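You operate a simulated robot arm through the tools that you are given. There is no shell and no other tool. Be economical: measure what you need, move in short steps, check, and stop when the job is done.

Carry out the task below with a simulated two-armed robot. There is one attempt and no reset: what you move stays moved.

JOB
Pick up the green jar from the top of the front window-side table with one hand, pass it to the other hand and put it on the top of the back window-side table. Set down upright: jar.

The check looks at the end state, three seconds after you hand in, the way a careful person would. Anything else that was tipped, shoved, dropped, spilled or broken makes it a failure.

ROBOT AND FRAMES
Two 6-joint arms with three-finger grippers on one trunk, on a base that drives. Base frame: it is fixed to the floor where the robot stands at the start and does not move with it; the origin is under the middle of the robot, x ahead of it, y to its left, z up. Units: mm, rad, N and s.
The left shoulder is at the start at [21, 170, 1477], the right one opposite. With the tool pointing down near the work surface each hand reaches from about 260 to 540 mm from the robot's upright axis, wherever it stands, measured 20 degrees to its own side. Places, roughly: jar [-3750, -750, 750]; top of the back window-side table [-1100, -3000, 700]. Payload 2.2 kg a hand.
The tool frame of a hand sits at the grasp point between the pads (the TCP): z along the fingers, y along the line on which they close. The tips reach 25 mm beyond it. Largest opening 104 mm; the body of the gripper starts 74 mm behind the TCP.
Orientation is told as [roll, pitch, yaw] about the base's x, y, z axes, in that order, counted from this pose: with the fingers straight down and closing along the base's y, the tool's x points along the base's -x, its y along +y and its z along -z.

CONTROLS
- The arms move only by the tool nudge_tool. It takes "left_rows", "right_rows" or both (then of equal length, played together; a hand with none holds still); each is a list that holds one entry, the list of rows, each a list of 6 numbers: the shift along the tool's x, y, z in mm, then the turn, a rotation vector about the tool's x, y, z in rad. In form: [[[x, y, z, wx, wy, wz], ...]]. A call has 1 to 12 rows; each row shifts and turns the commanded pose from where the row before left it, along the tool's axes as they then stand. "left_hand" and "right_hand" are, for a hand that has rows, the finger opening in mm, from 0 to 104, set as the call begins (left out, the last holds). Each row takes 0.2 s and may step no farther than 50 mm and 0.15 rad from the row before; otherwise, or with a gripper value out of range, the whole call is refused. A pose out of reach is approached as far as the arm can. The call stops where the force on the tool passes 40 N (or 10 N more than at its start, if that is more) or the arm is blocked; 0.2 s more then pass. The fingers move at their own pace and stop on an object; they squeeze with about 25 N. The grip force told is the motor's: it shows also when the fingers shut on nothing. Time passes only in rows, and 0.2 s behind the last, so rows that do not move let the fingers close. It gives the time, the measured TCP pose, the force on the tool (base axes), the opening and the grip force at its end, in the units of the frame above (readings bear some noise), with the torque about the TCP (base axes, N m) and any sound that the robot's microphone picked up, and new pictures: "show" is both (left out), scene, wrist or none (wrist: the cameras of the hands that moved).
- Cameras (640 x 400 px; columns grow to the right, rows downward): "scene" is now at [156.5, -12.6, 1367.2]; the picture's right is [-0.15, -0.99, 0.00], its down [-0.60, 0.09, -0.79] and it looks along [0.78, -0.12, -0.61] (base axes); focal length 264 px, centre (320, 200). "left" rides on the left gripper at [82, -3, -104] in its tool frame; the picture's right is [0.04, 1.00, 0.00], its down [-0.75, 0.03, -0.66] and it looks along [-0.66, 0.03, 0.75] (tool axes); focal length 256 px, centre (320, 200). "right" rides on the right gripper at [82, 3, -104] in its tool frame; the picture's right is [-0.04, 1.00, 0.00], its down [-0.75, -0.03, -0.66] and it looks along [-0.66, -0.03, 0.75] (tool axes); focal length 256 px, centre (320, 200). There is no depth. A picture from a camera that has moved, and an enlarged one, comes with that camera's place and axes in the base frame and with its lens.
- raise_lower(by): slides the trunk up (or, below 0, down) by that many mm; the arms and the scene camera ride with it, the base frame stays. It gives what a move gives, with no picture.
- drive_base(legs): drives the robot by 1 to 6 legs, each [ahead, left, turn to the left] in mm, mm and rad, along the robot's own axes; the way and the turn of a leg run together, so that a leg with both is an arc; at most 1500 mm and 3.142 rad a leg. The arms and the cameras ride along, it lands a little off, and it stops where it bumps. It gives what a move gives, and a new picture of the scene camera.
- aim_head(pan, tilt): turns the head with the scene camera to pan (to the left, within 1.047 rad either way) and tilt (down, from -0.506 to 1.204), counted from straight ahead of the robot. It gives what a move gives, and a new picture of the scene camera.
- inspect(camera, box): a new picture of the part [left, top, right, bottom] of that camera's present view, enlarged. The clock stands still meanwhile.
- close_job(): hands the job in; it is judged then, once.

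Work in short steps. Places have to be worked out from the pictures, the camera data and where the tool is seen: move nearer, look again, correct. Check each grasp and each placing, and mend what went wrong. You have 135 turns and 274 pictures in all, those below and enlarged ones among them. Open the grippers and draw the arms clear of the work before you hand the job in, unless the task says otherwise; then end with one line.

The tools are called after "Request:" as name(argument=value, ...) on one line, values as JSON. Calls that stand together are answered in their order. nudge_tool: Moves the arms, as the interface text tells. Its arguments: {"type":"object","properties":{"left_rows":{"type":"array"},"left_hand":{"type":"number"},"right_rows":{"type":"array"},"right_hand":{"type":"number"},"show":{"type":"string","enum":["both","scene","wrist","none"]}},"required":[]} The other tools are called the same way: raise_lower (by) slides the trunk up or down; drive_base (legs) drives the base; aim_head (pan, tilt) turns the head that bears the scene camera; inspect (camera, box) takes an enlarged picture of a part of a camera's view; close_job () hands the job in.

At the start:

```text
time: 0.0
left_tcp_pos: [408.4, 200.8, 998.4]
left_tcp_rot: [0.0, 0.001, 0.001]
left_force: [0.3, -0.4, 0.5]
left_ft_torque: [0.01, -0.01, -0.01]
left_width: 103.9
left_finger_force: 0.1
right_tcp_pos: [481.4, -254.5, 1056.1]
right_tcp_rot: [0.001, -0.001, 0.0]
right_force: [-0.8, 0.0, -0.3]
right_ft_torque: [-0.01, 0.01, -0.01]
right_width: 104.0
right_finger_force: 0.2
trunk travel left (down, up): [-669.0, 73.0]
robot x, y, heading: [3.1, 1.2, 0.002]
head pan, tilt: [-0.148, 0.658]
```

scene: 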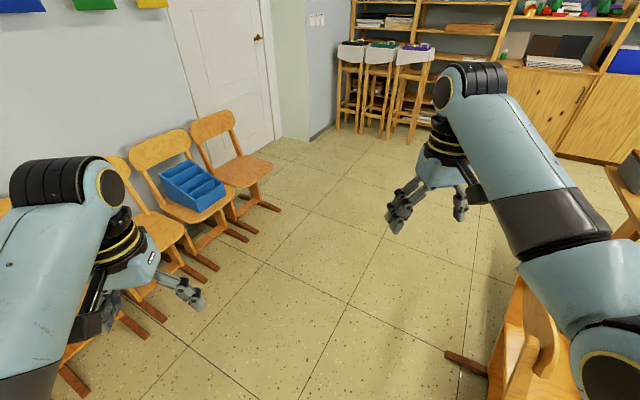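
right: 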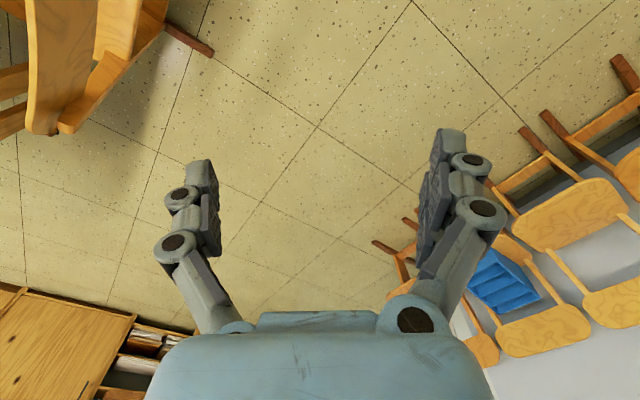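
left: 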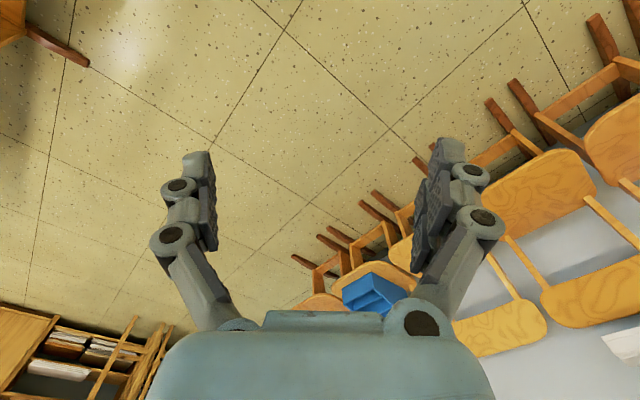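

The jar is behind the robot, so I first look to the right to learn the room layout.

Request:
aim_head(pan=-1.047, tilt=0.4)

Request:
aim_head(pan=1.047, tilt=0.4)

```text
time: 1.2
left_tcp_pos: [407.4, 201.2, 996.9]
left_tcp_rot: [0.001, 0.0, -0.001]
left_force: [0.0, -0.2, -0.3]
left_ft_torque: [0.01, -0.01, -0.01]
left_width: 103.9
left_finger_force: 0.1
right_tcp_pos: [479.9, -255.6, 1055.9]
right_tcp_rot: [0.001, 0.0, 0.0]
right_force: [-0.8, 0.5, -0.2]
right_ft_torque: [0.0, 0.02, 0.03]
right_width: 104.0
right_finger_force: 0.0
trunk travel left (down, up): [-669.0, 73.0]
robot x, y, heading: [3.5, -1.6, -0.001]
head pan, tilt: [-1.047, 0.4]
camera scene: at [117.4, -80.0, 1390.4], right [-0.87, -0.5, 0.0], down [-0.2, 0.34, -0.92], along [0.46, -0.8, -0.39], focal length 264 px, centre (320, 200)
```

scene: 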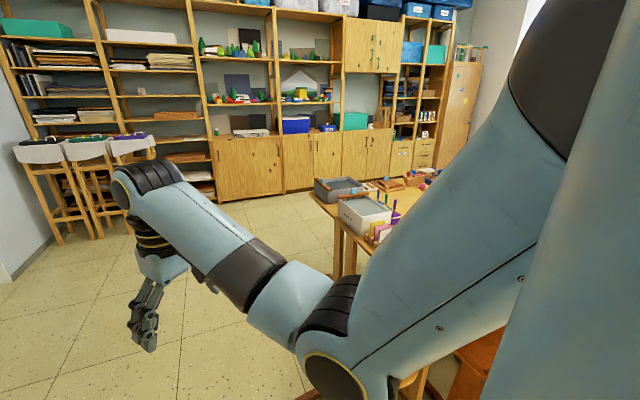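

```text
time: 3.2
left_tcp_pos: [406.8, 201.8, 997.9]
left_tcp_rot: [0.0, 0.001, 0.001]
left_force: [0.8, 1.0, -0.1]
left_ft_torque: [0.01, 0.01, 0.01]
left_width: 104.2
left_finger_force: 0.1
right_tcp_pos: [480.4, -254.8, 1055.4]
right_tcp_rot: [0.001, -0.002, 0.001]
right_force: [-0.3, -0.1, -0.4]
right_ft_torque: [0.01, 0.03, 0.0]
right_width: 104.1
right_finger_force: 0.0
trunk travel left (down, up): [-669.0, 73.0]
robot x, y, heading: [1.4, -0.2, 0.002]
head pan, tilt: [1.047, 0.4]
camera scene: at [117.3, 80.4, 1390.4], right [0.87, -0.5, 0.0], down [-0.2, -0.34, -0.92], along [0.46, 0.8, -0.39], focal length 264 px, centre (320, 200)
```

scene: 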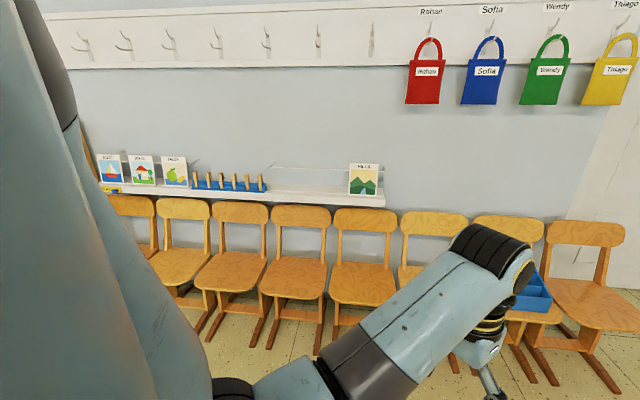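

Space at the left is free to y≈1000, so I turn left in place toward the back (-x), head centred.

Request:
aim_head(pan=0, tilt=0.35)

Request:
drive_base(legs=[[0, 0, 1.57], [0, 0, 1.57]])

```text
time: 4.5
left_tcp_pos: [406.4, 200.9, 997.5]
left_tcp_rot: [0.0, 0.0, 0.001]
left_force: [-0.5, 0.4, -0.4]
left_ft_torque: [0.02, -0.01, 0.02]
left_width: 104.2
left_finger_force: 0.0
right_tcp_pos: [481.2, -253.7, 1055.5]
right_tcp_rot: [-0.001, 0.002, 0.0]
right_force: [-0.1, -0.1, 0.6]
right_ft_torque: [0.01, 0.04, -0.01]
right_width: 103.5
right_finger_force: 0.1
trunk travel left (down, up): [-669.0, 73.0]
robot x, y, heading: [0.6, 2.0, 0.001]
head pan, tilt: [0.0, 0.351]
camera scene: at [164.1, 0.3, 1394.9], right [0.0, -1.0, 0.0], down [-0.34, 0.0, -0.94], along [0.94, 0.0, -0.34], focal length 264 px, centre (320, 200)
```

scene: 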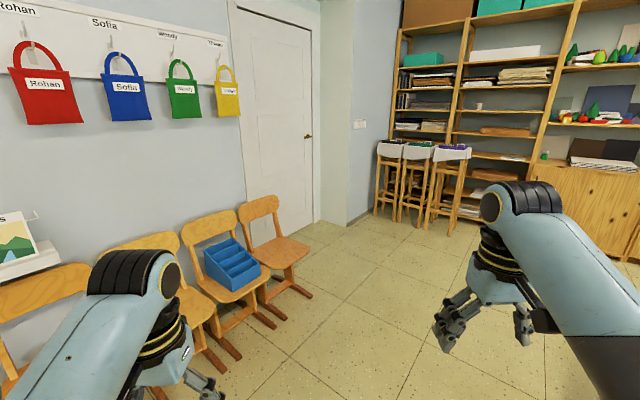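

```text
time: 12.5
left_tcp_pos: [-408.3, -200.8, 996.5]
left_tcp_rot: [0.0, -0.001, 3.138]
left_force: [0.4, 0.2, -0.4]
left_ft_torque: [0.0, 0.02, -0.01]
left_width: 103.9
left_finger_force: 0.1
right_tcp_pos: [-479.2, 255.5, 1056.2]
right_tcp_rot: [0.001, 0.0, 3.138]
right_force: [-0.4, -0.1, -0.6]
right_ft_torque: [0.01, 0.02, -0.02]
right_width: 103.6
right_finger_force: 0.2
trunk travel left (down, up): [-669.0, 73.0]
robot x, y, heading: [1.2, -2.1, 3.131]
head pan, tilt: [0.0, 0.351]
camera scene: at [-163.3, 0.6, 1394.9], right [0.0, 1.0, 0.0], down [0.34, 0.0, -0.94], along [-0.94, 0.0, -0.34], focal length 264 px, centre (320, 200)
```

scene: 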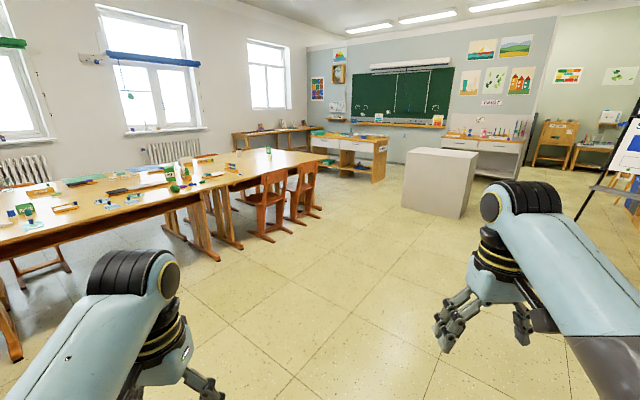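

I inspect the front table around the expected jar pixel (265,155).

Request:
inspect(camera="scene", box=[180, 120, 340, 250])

Request:
inspect(camera="scene", box=[0, 120, 240, 300])

```text
3.08 times, centred on (260, 185) of scene
camera zoom: at [-163.3, 0.6, 1394.9], right [0.0, 1.0, 0.0], down [0.34, 0.0, -0.94], along [-0.94, 0.0, -0.34], focal length 814 px, centre (505, 246)
```

zoom: 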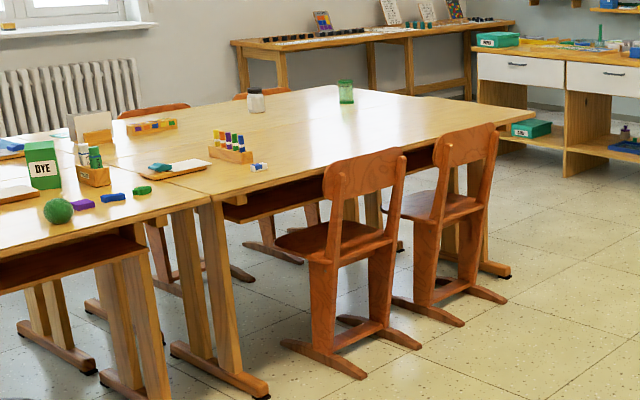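

```text
2.22 times, centred on (120, 210) of scene
camera zoom: at [-163.3, 0.6, 1394.9], right [0.0, 1.0, 0.0], down [0.34, 0.0, -0.94], along [-0.94, 0.0, -0.34], focal length 588 px, centre (764, 178)
```

zoom: 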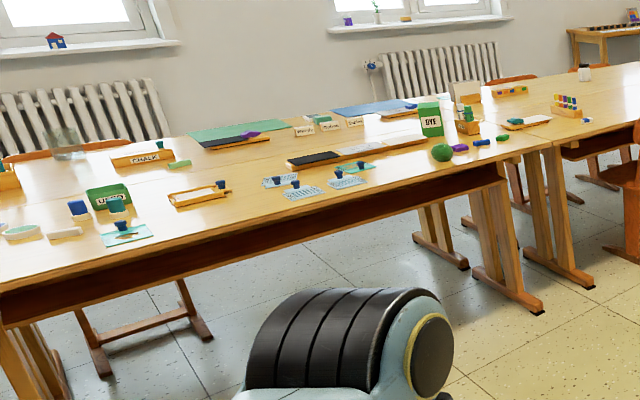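

Jar identified as the green glass near the front table's middle. Now I look further left to find the back window-side table near [-1100,-3000].

Request:
aim_head(pan=0.9, tilt=0.35)

```text
time: 13.7
left_tcp_pos: [-408.2, -200.4, 996.4]
left_tcp_rot: [0.001, 0.001, 3.14]
left_force: [-0.2, 0.2, -0.8]
left_ft_torque: [0.03, 0.01, -0.01]
left_width: 103.7
left_finger_force: 0.1
right_tcp_pos: [-479.7, 256.0, 1055.1]
right_tcp_rot: [0.0, 0.0, 3.138]
right_force: [0.1, -0.8, -0.4]
right_ft_torque: [0.01, -0.01, 0.01]
right_width: 104.0
right_finger_force: 0.1
trunk travel left (down, up): [-669.0, 73.0]
robot x, y, heading: [-2.1, -1.9, 3.136]
head pan, tilt: [0.901, 0.351]
camera scene: at [-128.3, -72.3, 1394.9], right [-0.78, 0.62, 0.0], down [0.21, 0.27, -0.94], along [-0.59, -0.73, -0.34], focal length 264 px, centre (320, 200)
```

scene: 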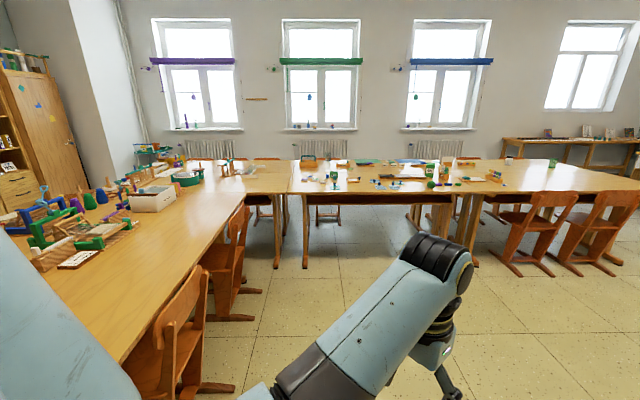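

Back window-side table is the one left of the seam at column ~290. I zoom there.

Request:
inspect(camera="scene", box=[120, 130, 320, 255])

Request:
inspect(camera="scene", box=[440, 130, 640, 255])

```text
3.20 times, centred on (220, 192) of scene
camera zoom: at [-128.3, -72.3, 1394.9], right [-0.78, 0.62, 0.0], down [0.21, 0.27, -0.94], along [-0.59, -0.73, -0.34], focal length 846 px, centre (640, 224)
```

zoom: 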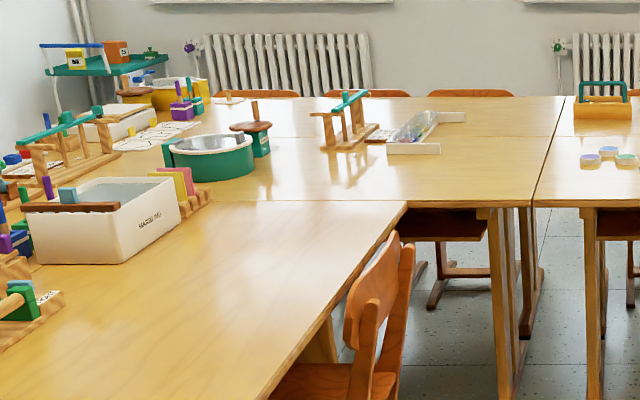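

```text
3.20 times, centred on (540, 192) of scene
camera zoom: at [-128.3, -72.3, 1394.9], right [-0.78, 0.62, 0.0], down [0.21, 0.27, -0.94], along [-0.59, -0.73, -0.34], focal length 846 px, centre (-384, 224)
```

zoom: 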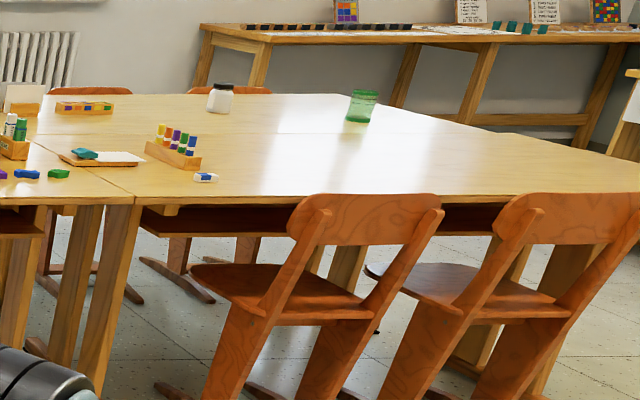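

The jar is on the window-side desk of the front group, ~360 mm from its front end, so I'll approach round the front (blackboard) end. I drive through the gap between the front desk corner (~[-3690,120]) and the grey box (~[-3690,1210]).

Request:
drive_base(legs=[[0, 0, -0.166], [1500, 0, 0], [900, 0, 0]])

Request:
aim_head(pan=0.2, tilt=0.4)

```text
time: 26.2
left_tcp_pos: [-2808.3, 277.6, 997.7]
left_tcp_rot: [0.001, 0.001, 2.967]
left_force: [0.0, 0.2, -0.4]
left_ft_torque: [0.0, 0.02, 0.0]
left_width: 104.4
left_finger_force: 0.1
right_tcp_pos: [-2802.3, 739.4, 1055.7]
right_tcp_rot: [0.001, 0.001, 2.966]
right_force: [0.2, 1.4, 0.0]
right_ft_torque: [0.01, 0.02, 0.01]
right_width: 104.1
right_finger_force: 0.0
trunk travel left (down, up): [-669.0, 73.0]
robot x, y, heading: [-2374.1, 407.1, 2.967]
head pan, tilt: [0.901, 0.351]
camera scene: at [-2512.2, 355.7, 1394.9], right [-0.66, 0.75, 0.0], down [0.26, 0.23, -0.94], along [-0.7, -0.62, -0.34], focal length 264 px, centre (320, 200)
```

scene: 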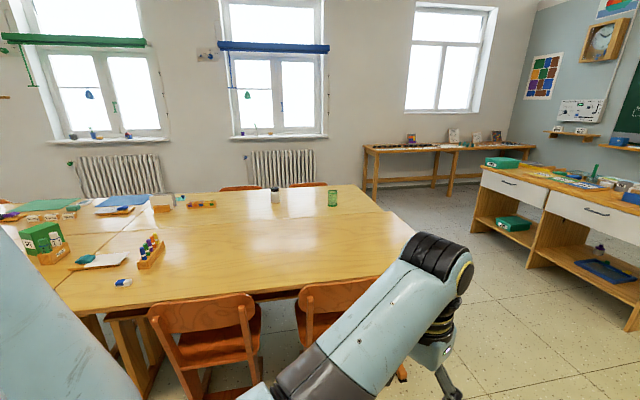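

```text
time: 27.3
left_tcp_pos: [-2808.1, 275.8, 999.3]
left_tcp_rot: [-0.001, 0.001, 2.968]
left_force: [0.2, -0.3, 0.5]
left_ft_torque: [-0.01, 0.01, -0.01]
left_width: 104.3
left_finger_force: 0.2
right_tcp_pos: [-2802.8, 739.3, 1055.8]
right_tcp_rot: [-0.001, 0.0, 2.967]
right_force: [0.0, 0.2, 0.2]
right_ft_torque: [-0.01, 0.01, -0.02]
right_width: 103.9
right_finger_force: 0.0
trunk travel left (down, up): [-669.0, 73.0]
robot x, y, heading: [-2375.0, 404.6, 2.966]
head pan, tilt: [0.201, 0.4]
camera scene: at [-2534.9, 414.9, 1390.4], right [-0.03, 1.0, 0.0], down [0.39, 0.01, -0.92], along [-0.92, -0.03, -0.39], focal length 264 px, centre (320, 200)
```

scene: 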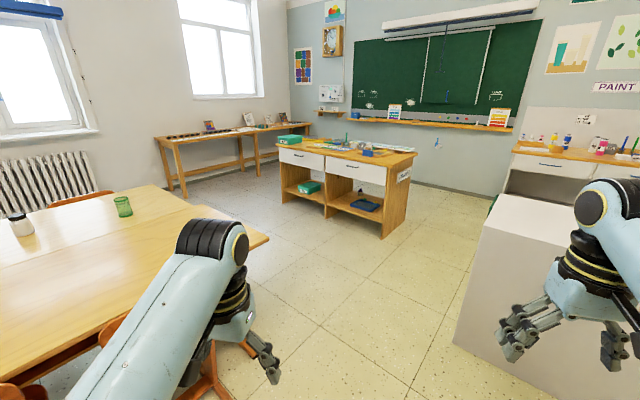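

Triangulation puts the jar at about (-3838,-712) and the table top at z≈738. I drive through the gap to a point beyond the front end of the desk, then turn to face it.

Request:
drive_base(legs=[[0, 0, -0.022], [1402, 0, 0], [0, 0, 0.916], [1192, 0, 0], [0, 0, 1.78]])

Request:
aim_head(pan=0, tilt=0.5)

Request:
aim_head(pan=-0.7, tilt=0.4)

```text
time: 46.8
left_tcp_pos: [-4211.3, -163.6, 997.2]
left_tcp_rot: [-0.001, 0.001, -0.66]
left_force: [0.2, 0.4, 0.1]
left_ft_torque: [-0.03, -0.04, 0.03]
left_width: 103.8
left_finger_force: 0.1
right_tcp_pos: [-4433.8, -568.8, 1055.7]
right_tcp_rot: [0.0, 0.003, -0.661]
right_force: [0.0, -0.8, -0.6]
right_ft_torque: [0.0, 0.03, -0.01]
right_width: 104.0
right_finger_force: 0.1
trunk travel left (down, up): [-669.0, 73.0]
robot x, y, heading: [-4658.5, -73.5, -0.66]
head pan, tilt: [0.201, 0.4]
camera scene: at [-4517.5, -157.0, 1390.4], right [-0.44, -0.9, 0.0], down [-0.35, 0.17, -0.92], along [0.83, -0.41, -0.39], focal length 264 px, centre (320, 200)
```

scene: 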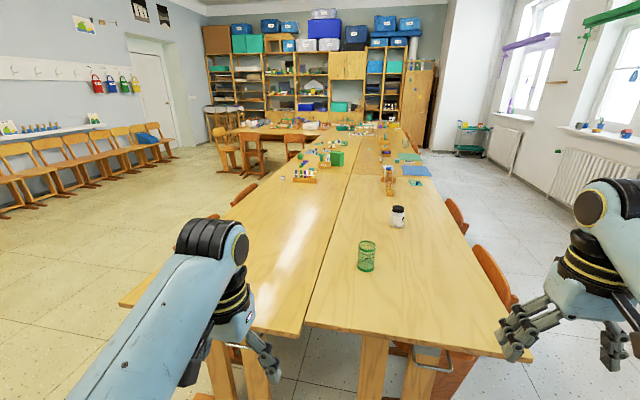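

```text
time: 47.6
left_tcp_pos: [-4211.3, -162.6, 997.3]
left_tcp_rot: [-0.002, 0.0, -0.66]
left_force: [0.0, 0.4, 0.1]
left_ft_torque: [-0.01, 0.0, 0.02]
left_width: 104.0
left_finger_force: 0.1
right_tcp_pos: [-4433.3, -568.2, 1054.7]
right_tcp_rot: [0.0, 0.0, -0.661]
right_force: [0.0, 0.2, -0.3]
right_ft_torque: [-0.02, 0.0, -0.03]
right_width: 104.3
right_finger_force: 0.1
trunk travel left (down, up): [-669.0, 73.0]
robot x, y, heading: [-4657.9, -73.7, -0.664]
head pan, tilt: [0.0, 0.499]
camera scene: at [-4528.7, -171.7, 1381.3], right [-0.61, -0.79, 0.0], down [-0.38, 0.29, -0.88], along [0.69, -0.54, -0.48], focal length 264 px, centre (320, 200)
```

scene: 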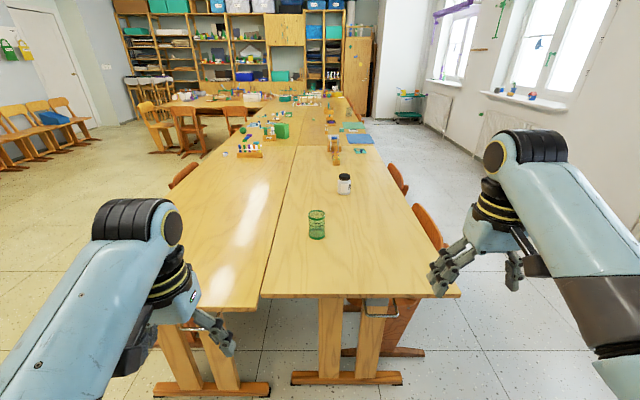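

```text
time: 48.6
left_tcp_pos: [-4212.3, -163.1, 996.8]
left_tcp_rot: [0.0, -0.001, -0.661]
left_force: [-0.2, 0.0, -0.5]
left_ft_torque: [0.01, 0.0, 0.02]
left_width: 104.0
left_finger_force: 0.0
right_tcp_pos: [-4433.3, -570.5, 1056.1]
right_tcp_rot: [-0.001, 0.0, -0.66]
right_force: [-0.6, 0.0, 0.1]
right_ft_torque: [0.0, -0.03, 0.02]
right_width: 104.0
right_finger_force: 0.0
trunk travel left (down, up): [-669.0, 73.0]
robot x, y, heading: [-4654.9, -75.0, -0.656]
head pan, tilt: [-0.7, 0.4]
camera scene: at [-4581.1, -206.6, 1390.4], right [-0.98, -0.21, 0.0], down [-0.08, 0.38, -0.92], along [0.19, -0.9, -0.39], focal length 264 px, centre (320, 200)
```

scene: 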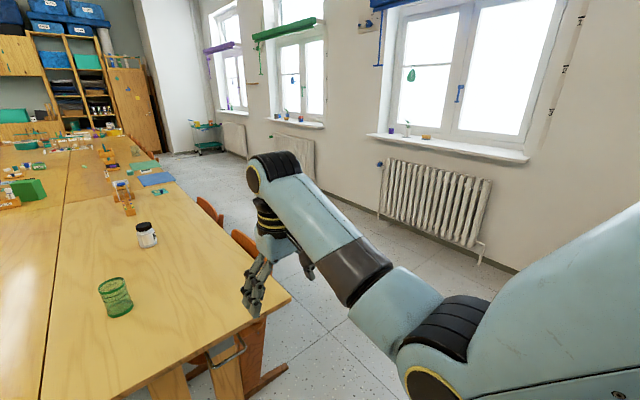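

The window aisle is wide, so the back table can later be reached from the window side. I zoom on the jar to size it.

Request:
aim_head(pan=0, tilt=0.5)

Request:
inspect(camera="scene", box=[270, 170, 370, 250])

Request:
inspect(camera="scene", box=[230, 60, 470, 210])

```text
time: 49.7
left_tcp_pos: [-4210.3, -163.2, 998.0]
left_tcp_rot: [0.002, 0.001, -0.659]
left_force: [0.0, 0.1, 0.5]
left_ft_torque: [0.0, 0.0, 0.0]
left_width: 104.1
left_finger_force: 0.0
right_tcp_pos: [-4434.2, -568.1, 1055.4]
right_tcp_rot: [0.001, 0.0, -0.658]
right_force: [-0.2, -0.7, 0.3]
right_ft_torque: [-0.01, -0.01, 0.02]
right_width: 104.0
right_finger_force: 0.1
trunk travel left (down, up): [-669.0, 73.0]
robot x, y, heading: [-4657.1, -70.6, -0.661]
head pan, tilt: [0.0, 0.499]
camera scene: at [-4528.8, -171.9, 1381.3], right [-0.61, -0.79, 0.0], down [-0.38, 0.29, -0.88], along [0.69, -0.54, -0.48], focal length 264 px, centre (320, 200)
```

scene: 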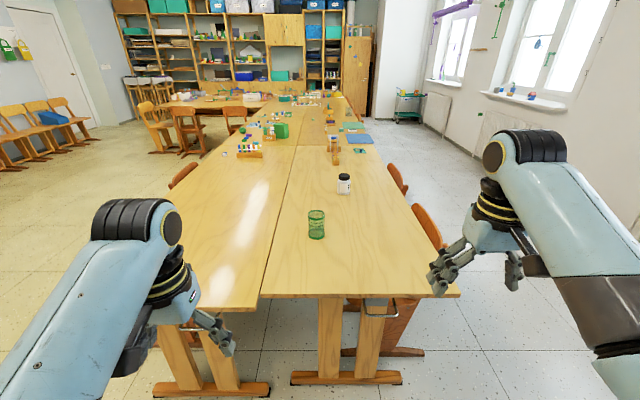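

```text
5.00 times, centred on (320, 210) of scene
camera zoom: at [-4528.8, -171.9, 1381.3], right [-0.61, -0.79, 0.0], down [-0.38, 0.29, -0.88], along [0.69, -0.54, -0.48], focal length 1322 px, centre (320, 150)
```

zoom: 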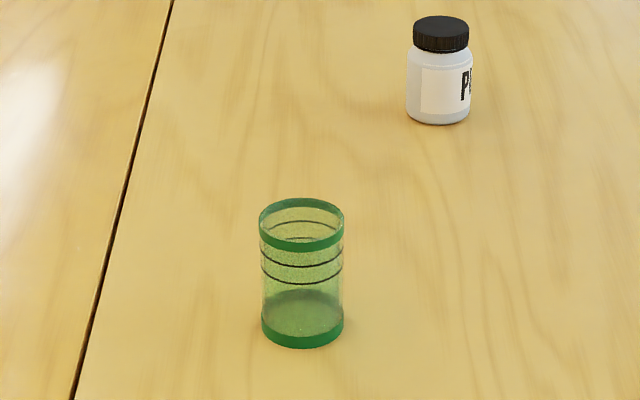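

```text
2.67 times, centred on (350, 135) of scene
camera zoom: at [-4528.8, -171.9, 1381.3], right [-0.61, -0.79, 0.0], down [-0.38, 0.29, -0.88], along [0.69, -0.54, -0.48], focal length 705 px, centre (240, 373)
```

zoom: 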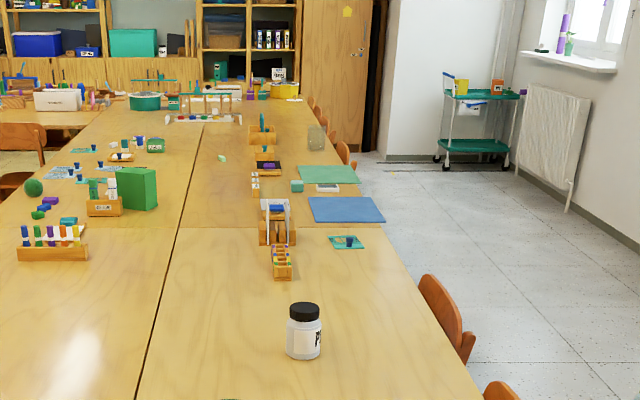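

The jar is an open green glass cylinder, about Ø66 mm and 93 mm tall, at ≈(-3828,-705). I lower the trunk for a longer level reach, raising the hands to compensate.

Request:
raise_lower(by=-150)

Request:
nudge_tool(left_rows=[[[0, 0, -50, 0, 0, 0], [0, 0, -50, 0, 0, 0], [0, 0, -50, 0, 0, 0], [0, 0, -50, 0, 0, 0]]], right_rows=[[[0, 0, -50, 0, 0, 0], [0, 0, -50, 0, 0, 0], [0, 0, -50, 0, 0, 0], [0, 0, -50, 0, 0, 0]]], show="none")

Request:
raise_lower(by=-150)

```text
time: 51.5
left_tcp_pos: [-4211.0, -163.0, 848.2]
left_tcp_rot: [0.0, -0.001, -0.66]
left_force: [0.2, -0.2, -0.2]
left_ft_torque: [-0.04, -0.01, -0.04]
left_width: 104.0
left_finger_force: 0.0
right_tcp_pos: [-4433.4, -568.2, 906.1]
right_tcp_rot: [0.001, 0.0, -0.66]
right_force: [0.7, 0.3, -0.1]
right_ft_torque: [-0.01, 0.0, 0.01]
right_width: 103.8
right_finger_force: 0.0
trunk travel left (down, up): [-519.0, 223.0]
robot x, y, heading: [-4659.2, -73.4, -0.667]
head pan, tilt: [0.0, 0.499]
```

```text
time: 52.7
left_tcp_pos: [-4204.1, -169.5, 892.2]
left_tcp_rot: [0.053, 0.015, -0.647]
left_force: [0.1, -0.3, 0.1]
left_ft_torque: [-0.02, -0.02, 0.0]
left_width: 104.0
left_finger_force: 0.1
left hand out of reach, approached as far as the arm can: row 1, 2, 3, 4
right_tcp_pos: [-4364.2, -630.3, 984.1]
right_tcp_rot: [-0.002, 0.0, -0.661]
right_force: [0.3, 0.4, -0.1]
right_ft_torque: [0.0, -0.03, 0.02]
right_width: 104.1
right_finger_force: 0.0
right hand out of reach, approached as far as the arm can: row 1, 2, 3, 4
trunk travel left (down, up): [-519.0, 223.0]
robot x, y, heading: [-4655.9, -73.2, -0.662]
head pan, tilt: [0.0, 0.499]
stopped in row 4 (left hand): the arm was blocked; the commanded pose is now the measured one
```

```text
time: 54.4
left_tcp_pos: [-4203.4, -164.4, 731.4]
left_tcp_rot: [0.062, 0.035, -0.647]
left_force: [-0.5, -0.3, 0.5]
left_ft_torque: [0.01, 0.01, 0.02]
left_width: 103.7
left_finger_force: 0.0
right_tcp_pos: [-4366.2, -628.6, 805.8]
right_tcp_rot: [0.001, 0.047, -0.66]
right_force: [-0.3, -0.2, -0.4]
right_ft_torque: [-0.01, -0.01, -0.01]
right_width: 103.9
right_finger_force: 0.0
trunk travel left (down, up): [-369.0, 373.0]
robot x, y, heading: [-4652.8, -74.3, -0.662]
head pan, tilt: [0.0, 0.499]
```

Moving straight up was limited near the body. I look at the arm shape and try moving the right hand forward and up to learn the reachable space.

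Request:
nudge_tool(right_rows=[[[-30, 0, -30, 0, 0, 0], [-30, 0, -30, 0, 0, 0]]], left_rows=[[[-40, 0, -10, 0, 0, 0], [-40, 0, -10, 0, 0, 0]]], show="scene")

```text
time: 55.0
left_tcp_pos: [-4142.4, -219.6, 752.7]
left_tcp_rot: [0.05, 0.034, -0.652]
left_force: [0.6, 0.3, 0.2]
left_ft_torque: [-0.01, 0.01, -0.02]
left_width: 104.1
left_finger_force: 0.0
right_tcp_pos: [-4316.2, -667.0, 860.4]
right_tcp_rot: [-0.001, 0.048, -0.66]
right_force: [0.0, -0.8, 0.8]
right_ft_torque: [-0.03, 0.01, -0.01]
right_width: 104.0
right_finger_force: 0.1
trunk travel left (down, up): [-369.0, 373.0]
robot x, y, heading: [-4655.2, -73.2, -0.655]
head pan, tilt: [0.0, 0.499]
camera scene: at [-4523.4, -175.3, 1076.6], right [-0.61, -0.79, 0.0], down [-0.38, 0.29, -0.88], along [0.69, -0.54, -0.48], focal length 264 px, centre (320, 200)
```

scene: 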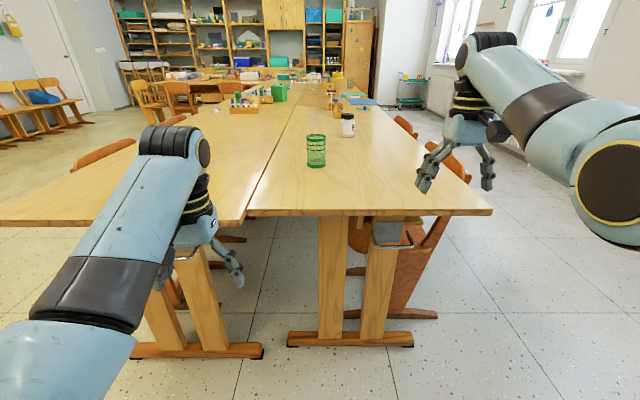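

Forward-up works. I continue, bringing both hands well above table and jar height (~930+).

Request:
nudge_tool(right_rows=[[[-10, 0, -35, 0, 0, 0], [-10, 0, -35, 0, 0, 0], [-10, 0, -35, 0, 0, 0], [0, 0, 0, 0, 0, 0]]], left_rows=[[[-25, 0, -40, 0, 0, 0], [-25, 0, -40, 0, 0, 0], [-25, 0, -40, 0, 0, 0], [-25, 0, -40, 0, 0, 0]]], show="scene")

```text
time: 56.0
left_tcp_pos: [-4047.2, -307.4, 876.6]
left_tcp_rot: [0.053, 0.034, -0.649]
left_force: [0.0, 0.0, -0.8]
left_ft_torque: [0.03, -0.04, -0.02]
left_width: 103.6
left_finger_force: 0.1
left hand out of reach, approached as far as the arm can: row 1, 2, 3
right_tcp_pos: [-4289.8, -689.4, 965.0]
right_tcp_rot: [0.001, 0.045, -0.66]
right_force: [-0.3, 0.8, 0.6]
right_ft_torque: [-0.03, 0.02, 0.03]
right_width: 104.0
right_finger_force: 0.1
trunk travel left (down, up): [-369.0, 373.0]
robot x, y, heading: [-4660.7, -72.4, -0.655]
head pan, tilt: [0.0, 0.499]
camera scene: at [-4524.1, -175.7, 1076.6], right [-0.61, -0.79, 0.0], down [-0.38, 0.29, -0.88], along [0.69, -0.54, -0.48], focal length 264 px, centre (320, 200)
```

scene: 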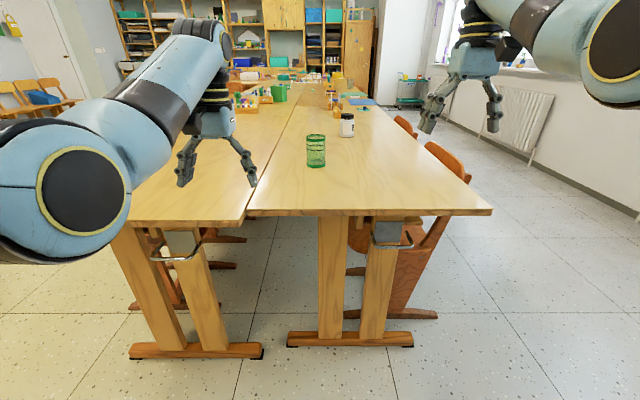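

Hands are high enough (tips ≥ 850). I drive left 200 then ahead 425 so the jar comes to about (620,-190) in the robot's frame.

Request:
drive_base(legs=[[0, 200, 0], [250, 0, 0], [175, 0, 0]])

```text
time: 60.1
left_tcp_pos: [-3584.6, -411.0, 876.2]
left_tcp_rot: [0.052, 0.035, -0.653]
left_force: [0.3, -0.8, 0.2]
left_ft_torque: [0.01, 0.03, 0.02]
left_width: 104.1
left_finger_force: 0.0
right_tcp_pos: [-3827.2, -794.2, 965.0]
right_tcp_rot: [-0.001, 0.049, -0.664]
right_force: [0.7, -0.3, -0.4]
right_ft_torque: [0.04, 0.06, -0.02]
right_width: 104.1
right_finger_force: 0.0
trunk travel left (down, up): [-369.0, 373.0]
robot x, y, heading: [-4191.2, -174.4, -0.663]
head pan, tilt: [0.0, 0.499]
camera scene: at [-4060.5, -279.0, 1076.5], right [-0.62, -0.79, 0.0], down [-0.38, 0.3, -0.88], along [0.69, -0.54, -0.48], focal length 264 px, centre (320, 200)
```

scene: 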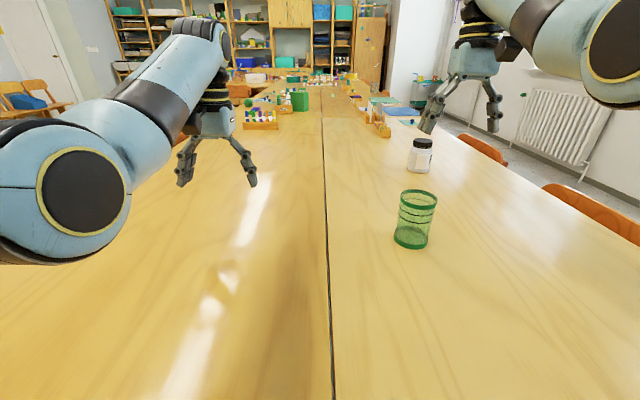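

Jar base seen at ≈(-3826,-709), confirming earlier estimates. I move the right hand above it (52 back, 68 left in tool terms) and level the tool.

Request:
nudge_tool(right_rows=[[[18, 23, 0, 0, -0.049, 0], [17, 23, 0, 0, 0, 0], [17, 22, 0, 0, 0, 0], [0, 0, 0, 0, 0, 0]]], right_hand=104)

```text
time: 61.1
left_tcp_pos: [-3585.0, -410.3, 878.2]
left_tcp_rot: [0.05, 0.033, -0.652]
left_force: [0.1, 0.6, 0.6]
left_ft_torque: [-0.01, 0.0, 0.01]
left_width: 104.1
left_finger_force: 0.0
right_tcp_pos: [-3791.6, -732.2, 950.4]
right_tcp_rot: [0.0, -0.001, -0.664]
right_force: [-0.3, -0.5, 0.1]
right_ft_torque: [0.01, 0.02, 0.02]
right_width: 104.0
right_finger_force: 0.1
right hand out of reach, approached as far as the arm can: row 1, 2, 3
trunk travel left (down, up): [-369.0, 373.0]
robot x, y, heading: [-4194.2, -176.6, -0.663]
head pan, tilt: [0.0, 0.499]
camera scene: at [-4061.5, -278.6, 1076.7], right [-0.62, -0.79, 0.0], down [-0.38, 0.3, -0.88], along [0.69, -0.54, -0.48], focal length 264 px, centre (320, 200)
camera right: at [-3853.4, -678.9, 1055.0], right [0.65, 0.76, 0.0], down [0.57, -0.49, 0.66], along [0.5, -0.43, -0.75], focal length 256 px, centre (320, 200)
```

scene: 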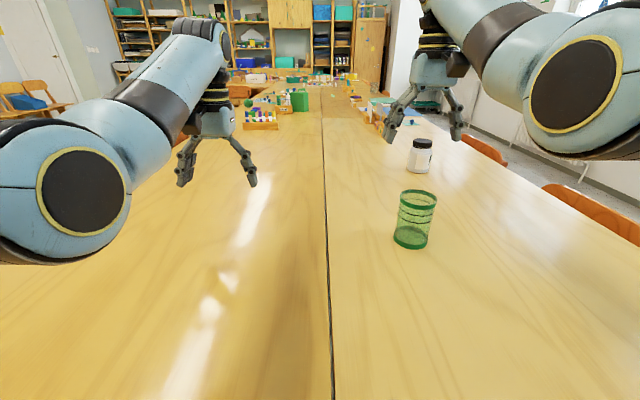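
right: 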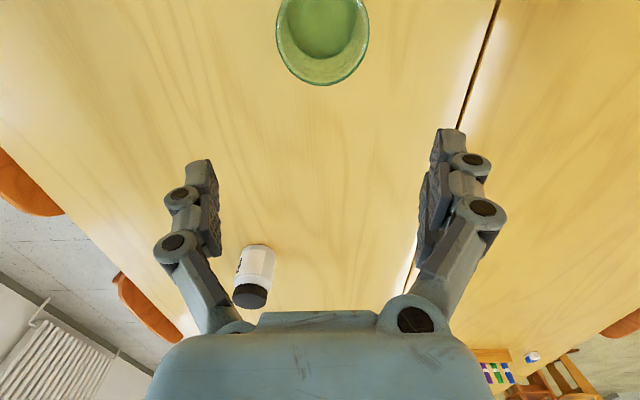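

The arm can't draw back at that height, so I back the base 41 mm, which puts the hand over the jar.

Request:
drive_base(legs=[[-41, -3, 0]])

Request:
nudge_tool(right_rows=[[[0, 0, 20, 0, 0, 0], [0, 0, 20, 0, 0, 0], [0, 0, 10, 0, 0, 0]]])

```text
time: 62.0
left_tcp_pos: [-3620.3, -387.4, 878.8]
left_tcp_rot: [0.053, 0.032, -0.653]
left_force: [-0.1, 0.3, -0.3]
left_ft_torque: [0.0, -0.04, 0.02]
left_width: 104.2
left_finger_force: 0.0
right_tcp_pos: [-3827.2, -708.8, 953.0]
right_tcp_rot: [-0.001, -0.003, -0.662]
right_force: [0.4, 0.2, 0.2]
right_ft_torque: [-0.03, -0.01, 0.0]
right_width: 104.1
right_finger_force: 0.1
trunk travel left (down, up): [-369.0, 373.0]
robot x, y, heading: [-4226.6, -150.1, -0.667]
head pan, tilt: [0.0, 0.499]
camera scene: at [-4096.7, -254.7, 1077.1], right [-0.62, -0.79, 0.0], down [-0.38, 0.29, -0.88], along [0.69, -0.54, -0.48], focal length 264 px, centre (320, 200)
```

scene: 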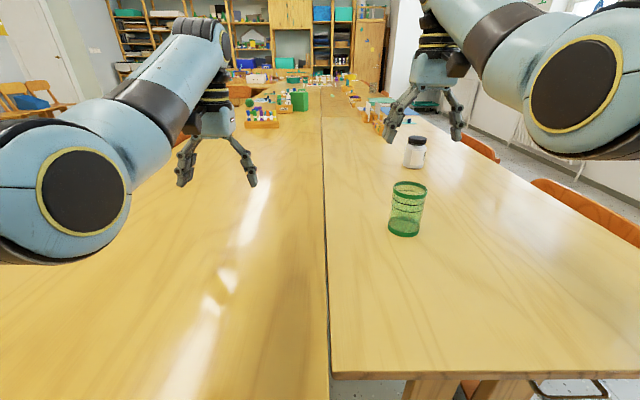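

```text
time: 62.8
left_tcp_pos: [-3619.8, -388.0, 877.4]
left_tcp_rot: [0.053, 0.033, -0.653]
left_force: [0.3, 0.0, 0.0]
left_ft_torque: [-0.02, -0.01, 0.01]
left_width: 103.8
left_finger_force: 0.0
right_tcp_pos: [-3825.8, -710.2, 901.5]
right_tcp_rot: [0.0, -0.001, -0.665]
right_force: [0.0, -0.3, -0.5]
right_ft_torque: [-0.03, 0.0, -0.03]
right_width: 104.0
right_finger_force: 0.0
trunk travel left (down, up): [-369.0, 373.0]
robot x, y, heading: [-4230.2, -153.4, -0.666]
head pan, tilt: [0.0, 0.499]
camera scene: at [-4095.4, -255.7, 1076.7], right [-0.62, -0.79, 0.0], down [-0.38, 0.29, -0.88], along [0.69, -0.54, -0.48], focal length 264 px, centre (320, 200)
camera right: at [-3887.1, -656.0, 1005.2], right [0.65, 0.76, 0.0], down [0.57, -0.49, 0.66], along [0.5, -0.43, -0.75], focal length 256 px, centre (320, 200)
```

scene: 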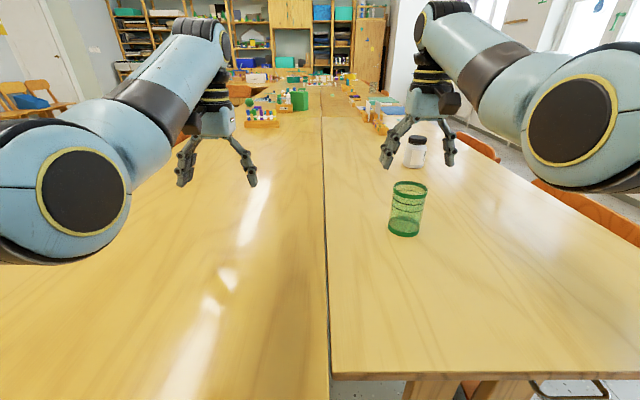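
right: 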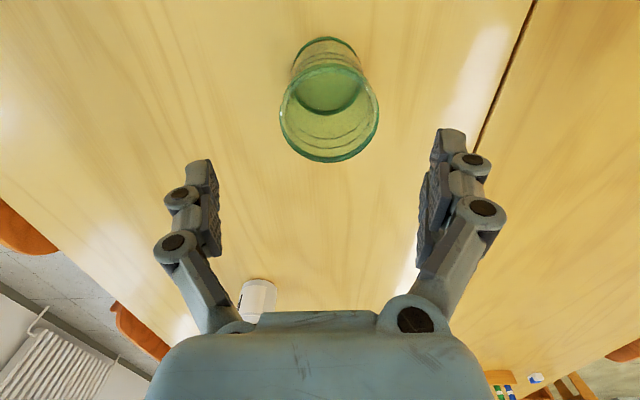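

Rim seen about 6 mm left and 3 mm back of the TCP; I correct and descend until the pads are ~18 mm below the rim (TCP z≈813).

Request:
nudge_tool(right_rows=[[[3.5, 6, 0, 0, 0, 0], [0, 0, 25, 0, 0, 0], [0, 0, 25, 0, 0, 0], [0, 0, 20, 0, 0, 0], [0, 0, 18, 0, 0, 0]]])

```text
time: 64.0
left_tcp_pos: [-3619.5, -389.2, 876.7]
left_tcp_rot: [0.053, 0.032, -0.654]
left_force: [-0.5, 0.2, -1.0]
left_ft_torque: [0.0, 0.0, -0.03]
left_width: 104.4
left_finger_force: 0.2
right_tcp_pos: [-3825.1, -703.7, 812.9]
right_tcp_rot: [0.001, -0.003, -0.662]
right_force: [0.0, -0.7, -0.3]
right_ft_torque: [0.0, 0.0, 0.01]
right_width: 104.1
right_finger_force: 0.1
trunk travel left (down, up): [-369.0, 373.0]
robot x, y, heading: [-4229.8, -155.0, -0.659]
head pan, tilt: [0.0, 0.499]
camera scene: at [-4095.2, -255.8, 1076.7], right [-0.62, -0.79, 0.0], down [-0.38, 0.3, -0.88], along [0.69, -0.54, -0.48], focal length 264 px, centre (320, 200)
camera right: at [-3886.6, -650.8, 916.4], right [0.65, 0.76, 0.0], down [0.57, -0.49, 0.66], along [0.5, -0.43, -0.75], focal length 256 px, centre (320, 200)
```

scene: 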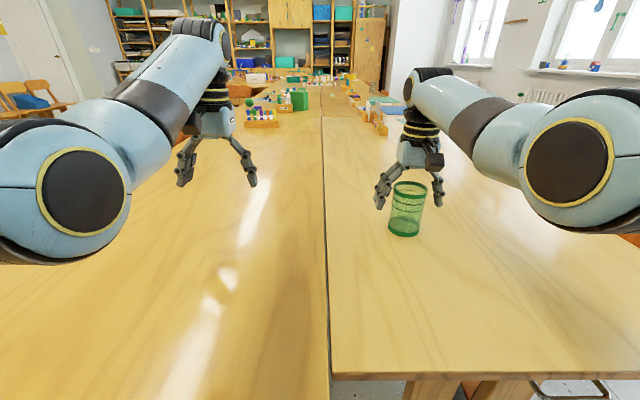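
right: 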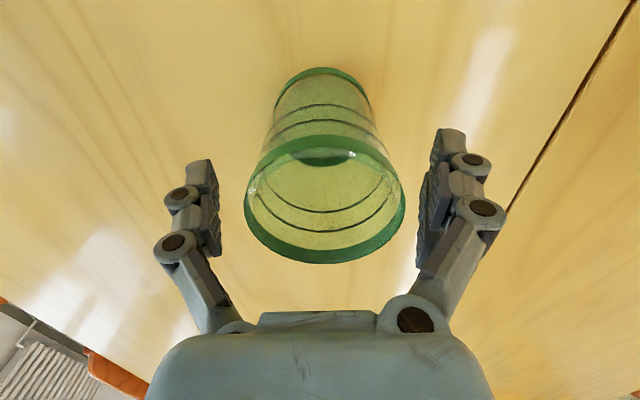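

Jar is between the fingers, centred within a few mm. Small correction, then close.

Request:
nudge_tool(right_rows=[[[5, 2, 0, 0, 0, 0], [0, 0, 0, 0, 0, 0]]], show="none")

Request:
nudge_tool(right_rows=[[[0, 0, 0, 0, 0, 0], [0, 0, 0, 0, 0, 0], [0, 0, 0, 0, 0, 0], [0, 0, 0, 0, 0, 0]]], right_hand=50)

```text
time: 64.6
left_tcp_pos: [-3619.3, -388.4, 877.3]
left_tcp_rot: [0.053, 0.034, -0.651]
left_force: [0.3, 0.0, -0.3]
left_ft_torque: [0.0, 0.02, 0.01]
left_width: 104.2
left_finger_force: 0.1
right_tcp_pos: [-3826.8, -699.7, 814.5]
right_tcp_rot: [0.0, -0.004, -0.665]
right_force: [0.2, -0.6, -1.2]
right_ft_torque: [0.0, 0.01, -0.01]
right_width: 104.2
right_finger_force: 0.0
trunk travel left (down, up): [-369.0, 373.0]
robot x, y, heading: [-4223.4, -153.7, -0.666]
head pan, tilt: [0.0, 0.499]
```

```text
time: 65.6
left_tcp_pos: [-3620.4, -388.6, 877.5]
left_tcp_rot: [0.052, 0.035, -0.654]
left_force: [-0.4, -0.1, -0.5]
left_ft_torque: [0.01, 0.05, 0.03]
left_width: 104.0
left_finger_force: 0.0
right_tcp_pos: [-3825.8, -700.1, 814.0]
right_tcp_rot: [0.001, -0.002, -0.663]
right_force: [-0.4, -0.9, 0.4]
right_ft_torque: [-0.01, 0.06, 0.01]
right_width: 68.1
right_finger_force: 24.7
trunk travel left (down, up): [-369.0, 373.0]
robot x, y, heading: [-4226.1, -151.6, -0.664]
head pan, tilt: [0.0, 0.499]
camera scene: at [-4095.4, -255.7, 1076.7], right [-0.62, -0.79, 0.0], down [-0.38, 0.29, -0.88], along [0.69, -0.54, -0.48], focal length 264 px, centre (320, 200)
camera right: at [-3888.7, -646.1, 917.0], right [0.65, 0.76, 0.0], down [0.57, -0.49, 0.66], along [0.5, -0.43, -0.75], focal length 256 px, centre (320, 200)
```

scene: 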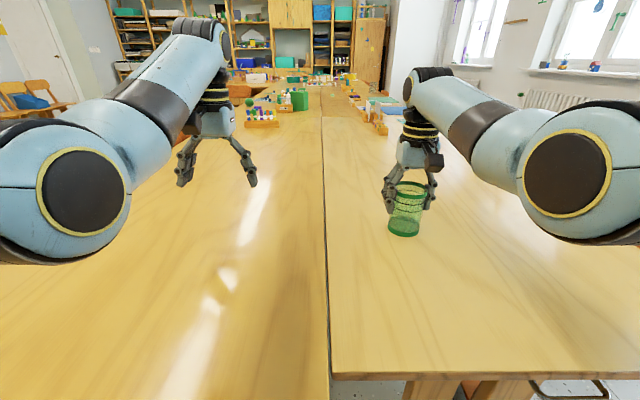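
right: 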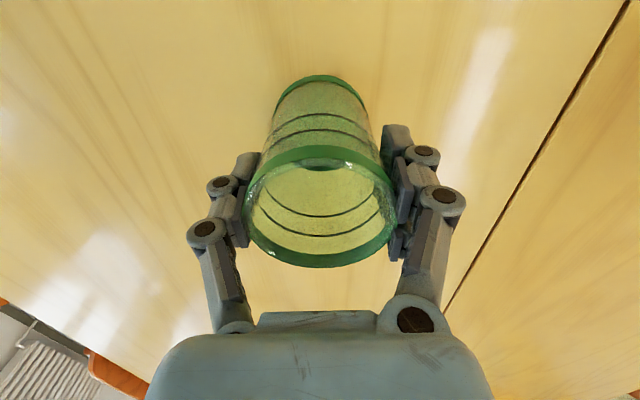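

Grip is firm at 68 mm width. I lift the jar 90 mm.

Request:
nudge_tool(right_rows=[[[0, 0, -15, 0, 0, 0], [0, 0, -25, 0, 0, 0], [0, 0, -25, 0, 0, 0], [0, 0, -25, 0, 0, 0]]])

```text
time: 66.6
left_tcp_pos: [-3619.5, -388.0, 877.6]
left_tcp_rot: [0.054, 0.034, -0.655]
left_force: [0.3, 0.4, -0.2]
left_ft_torque: [0.0, -0.03, 0.02]
left_width: 104.0
left_finger_force: 0.0
right_tcp_pos: [-3827.1, -698.4, 904.5]
right_tcp_rot: [0.0, -0.003, -0.662]
right_force: [0.6, 0.4, -1.3]
right_ft_torque: [-0.03, -0.02, 0.0]
right_width: 67.8
right_finger_force: 25.4
trunk travel left (down, up): [-369.0, 373.0]
robot x, y, heading: [-4223.7, -153.1, -0.666]
head pan, tilt: [0.0, 0.499]
camera scene: at [-4095.4, -255.5, 1076.7], right [-0.62, -0.79, 0.0], down [-0.38, 0.29, -0.88], along [0.69, -0.54, -0.48], focal length 264 px, centre (320, 200)
camera right: at [-3888.8, -645.7, 1007.7], right [0.65, 0.76, 0.0], down [0.57, -0.49, 0.66], along [0.5, -0.43, -0.75], focal length 256 px, centre (320, 200)
```

scene: 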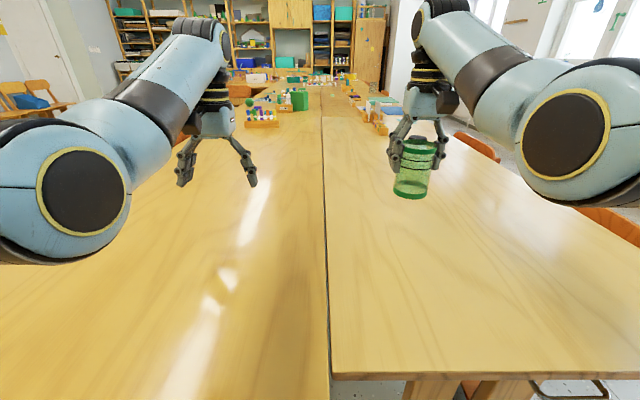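
right: 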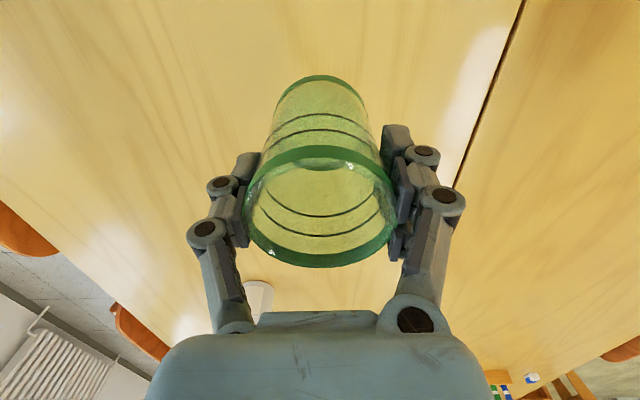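

Lift is good. For the pass, the left hand will take the jar low, pitched about 35° below horizontal and pointing forward, under the right fingertips. I first pitch the left hand where it is.

Request:
nudge_tool(left_rows=[[[0, 0, 0, 0.053, -0.1, 0.01], [0, 0, 0, 0, -0.13, 0], [0, 0, 0, 0, -0.13, 0], [0, 0, 0, 0, -0.13, 0], [0, 0, 0, 0, -0.13, 0], [0, 0, 0, 0, -0.13, 0], [0, 0, 0, 0, -0.13, 0], [0, 0, 0, 0, -0.11, 0], [0, 0, 0, 0, 0, 0]]], left_hand=104)

```text
time: 68.6
left_tcp_pos: [-3619.4, -387.9, 878.6]
left_tcp_rot: [-0.002, -0.959, -0.666]
left_force: [0.5, 0.4, 0.1]
left_ft_torque: [0.05, 0.0, 0.01]
left_width: 103.9
left_finger_force: 0.1
right_tcp_pos: [-3826.4, -698.7, 903.9]
right_tcp_rot: [0.0, -0.002, -0.663]
right_force: [-0.1, 0.9, -0.2]
right_ft_torque: [-0.03, 0.02, 0.03]
right_width: 68.1
right_finger_force: 24.5
trunk travel left (down, up): [-369.0, 373.0]
robot x, y, heading: [-4225.8, -152.6, -0.659]
head pan, tilt: [0.0, 0.499]
camera scene: at [-4095.3, -255.7, 1076.7], right [-0.62, -0.79, 0.0], down [-0.38, 0.29, -0.88], along [0.69, -0.54, -0.48], focal length 264 px, centre (320, 200)
camera left: at [-3726.6, -308.1, 871.5], right [0.6, 0.8, -0.03], down [-0.06, 0.09, 0.99], along [0.8, -0.59, 0.1], focal length 256 px, centre (320, 200)
```

scene: 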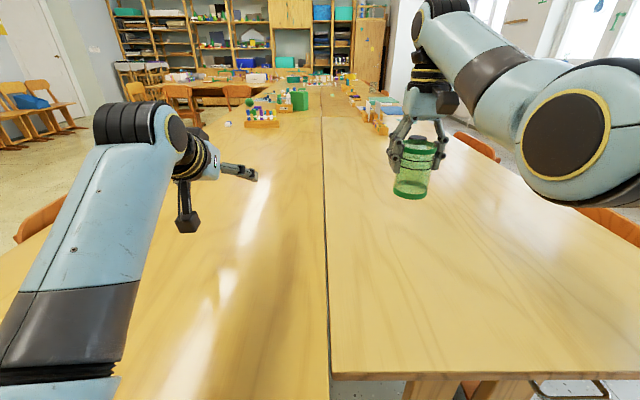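
left: 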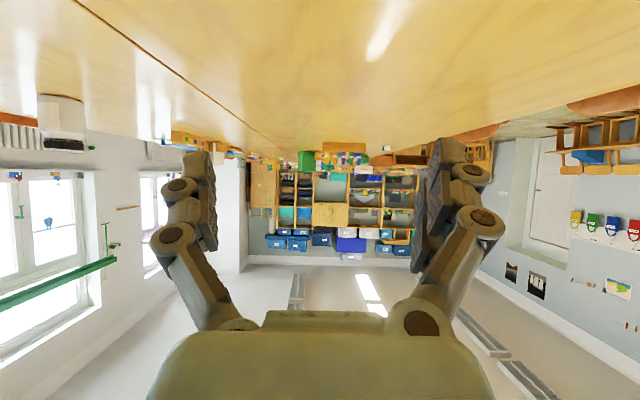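

The left pitch is good. I bring the jar with the right hand 150 mm left toward the robot's middle, and draw the left hand back 120 mm along its tool axis.

Request:
nudge_tool(right_rows=[[[0, 25, 0, 0, 0, 0], [0, 35, 0, 0, 0, 0], [0, 35, 0, 0, 0, 0], [0, 35, 0, 0, 0, 0], [0, 20, 0, 0, 0, 0], [0, 0, 0, 0, 0, 0]]], left_rows=[[[0, 0, -25, 0, 0, 0], [0, 0, -25, 0, 0, 0], [0, 0, -25, 0, 0, 0], [0, 0, -25, 0, 0, 0], [0, 0, -20, 0, 0, 0], [0, 0, 0, 0, 0, 0]]], show="scene")

```text
time: 69.9
left_tcp_pos: [-3649.9, -306.9, 1000.3]
left_tcp_rot: [0.289, -1.053, -0.879]
left_force: [0.7, -0.9, 0.1]
left_ft_torque: [0.04, 0.01, 0.01]
left_width: 104.2
left_finger_force: 0.0
right_tcp_pos: [-3733.6, -580.2, 902.7]
right_tcp_rot: [0.0, -0.001, -0.662]
right_force: [-0.1, 0.1, -0.4]
right_ft_torque: [0.02, 0.0, -0.01]
right_width: 67.9
right_finger_force: 24.8
trunk travel left (down, up): [-369.0, 373.0]
robot x, y, heading: [-4225.2, -155.3, -0.662]
head pan, tilt: [0.0, 0.499]
stopped in row 6 (left hand): the arm was blocked; the commanded pose is now the measured one
camera scene: at [-4095.1, -255.7, 1076.6], right [-0.62, -0.79, 0.0], down [-0.38, 0.29, -0.88], along [0.69, -0.54, -0.48], focal length 264 px, centre (320, 200)
```

scene: 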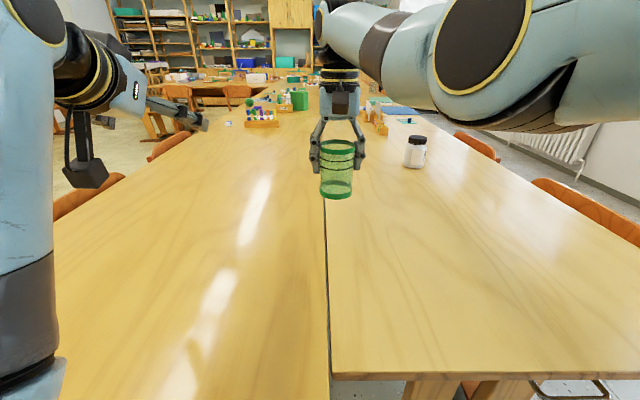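

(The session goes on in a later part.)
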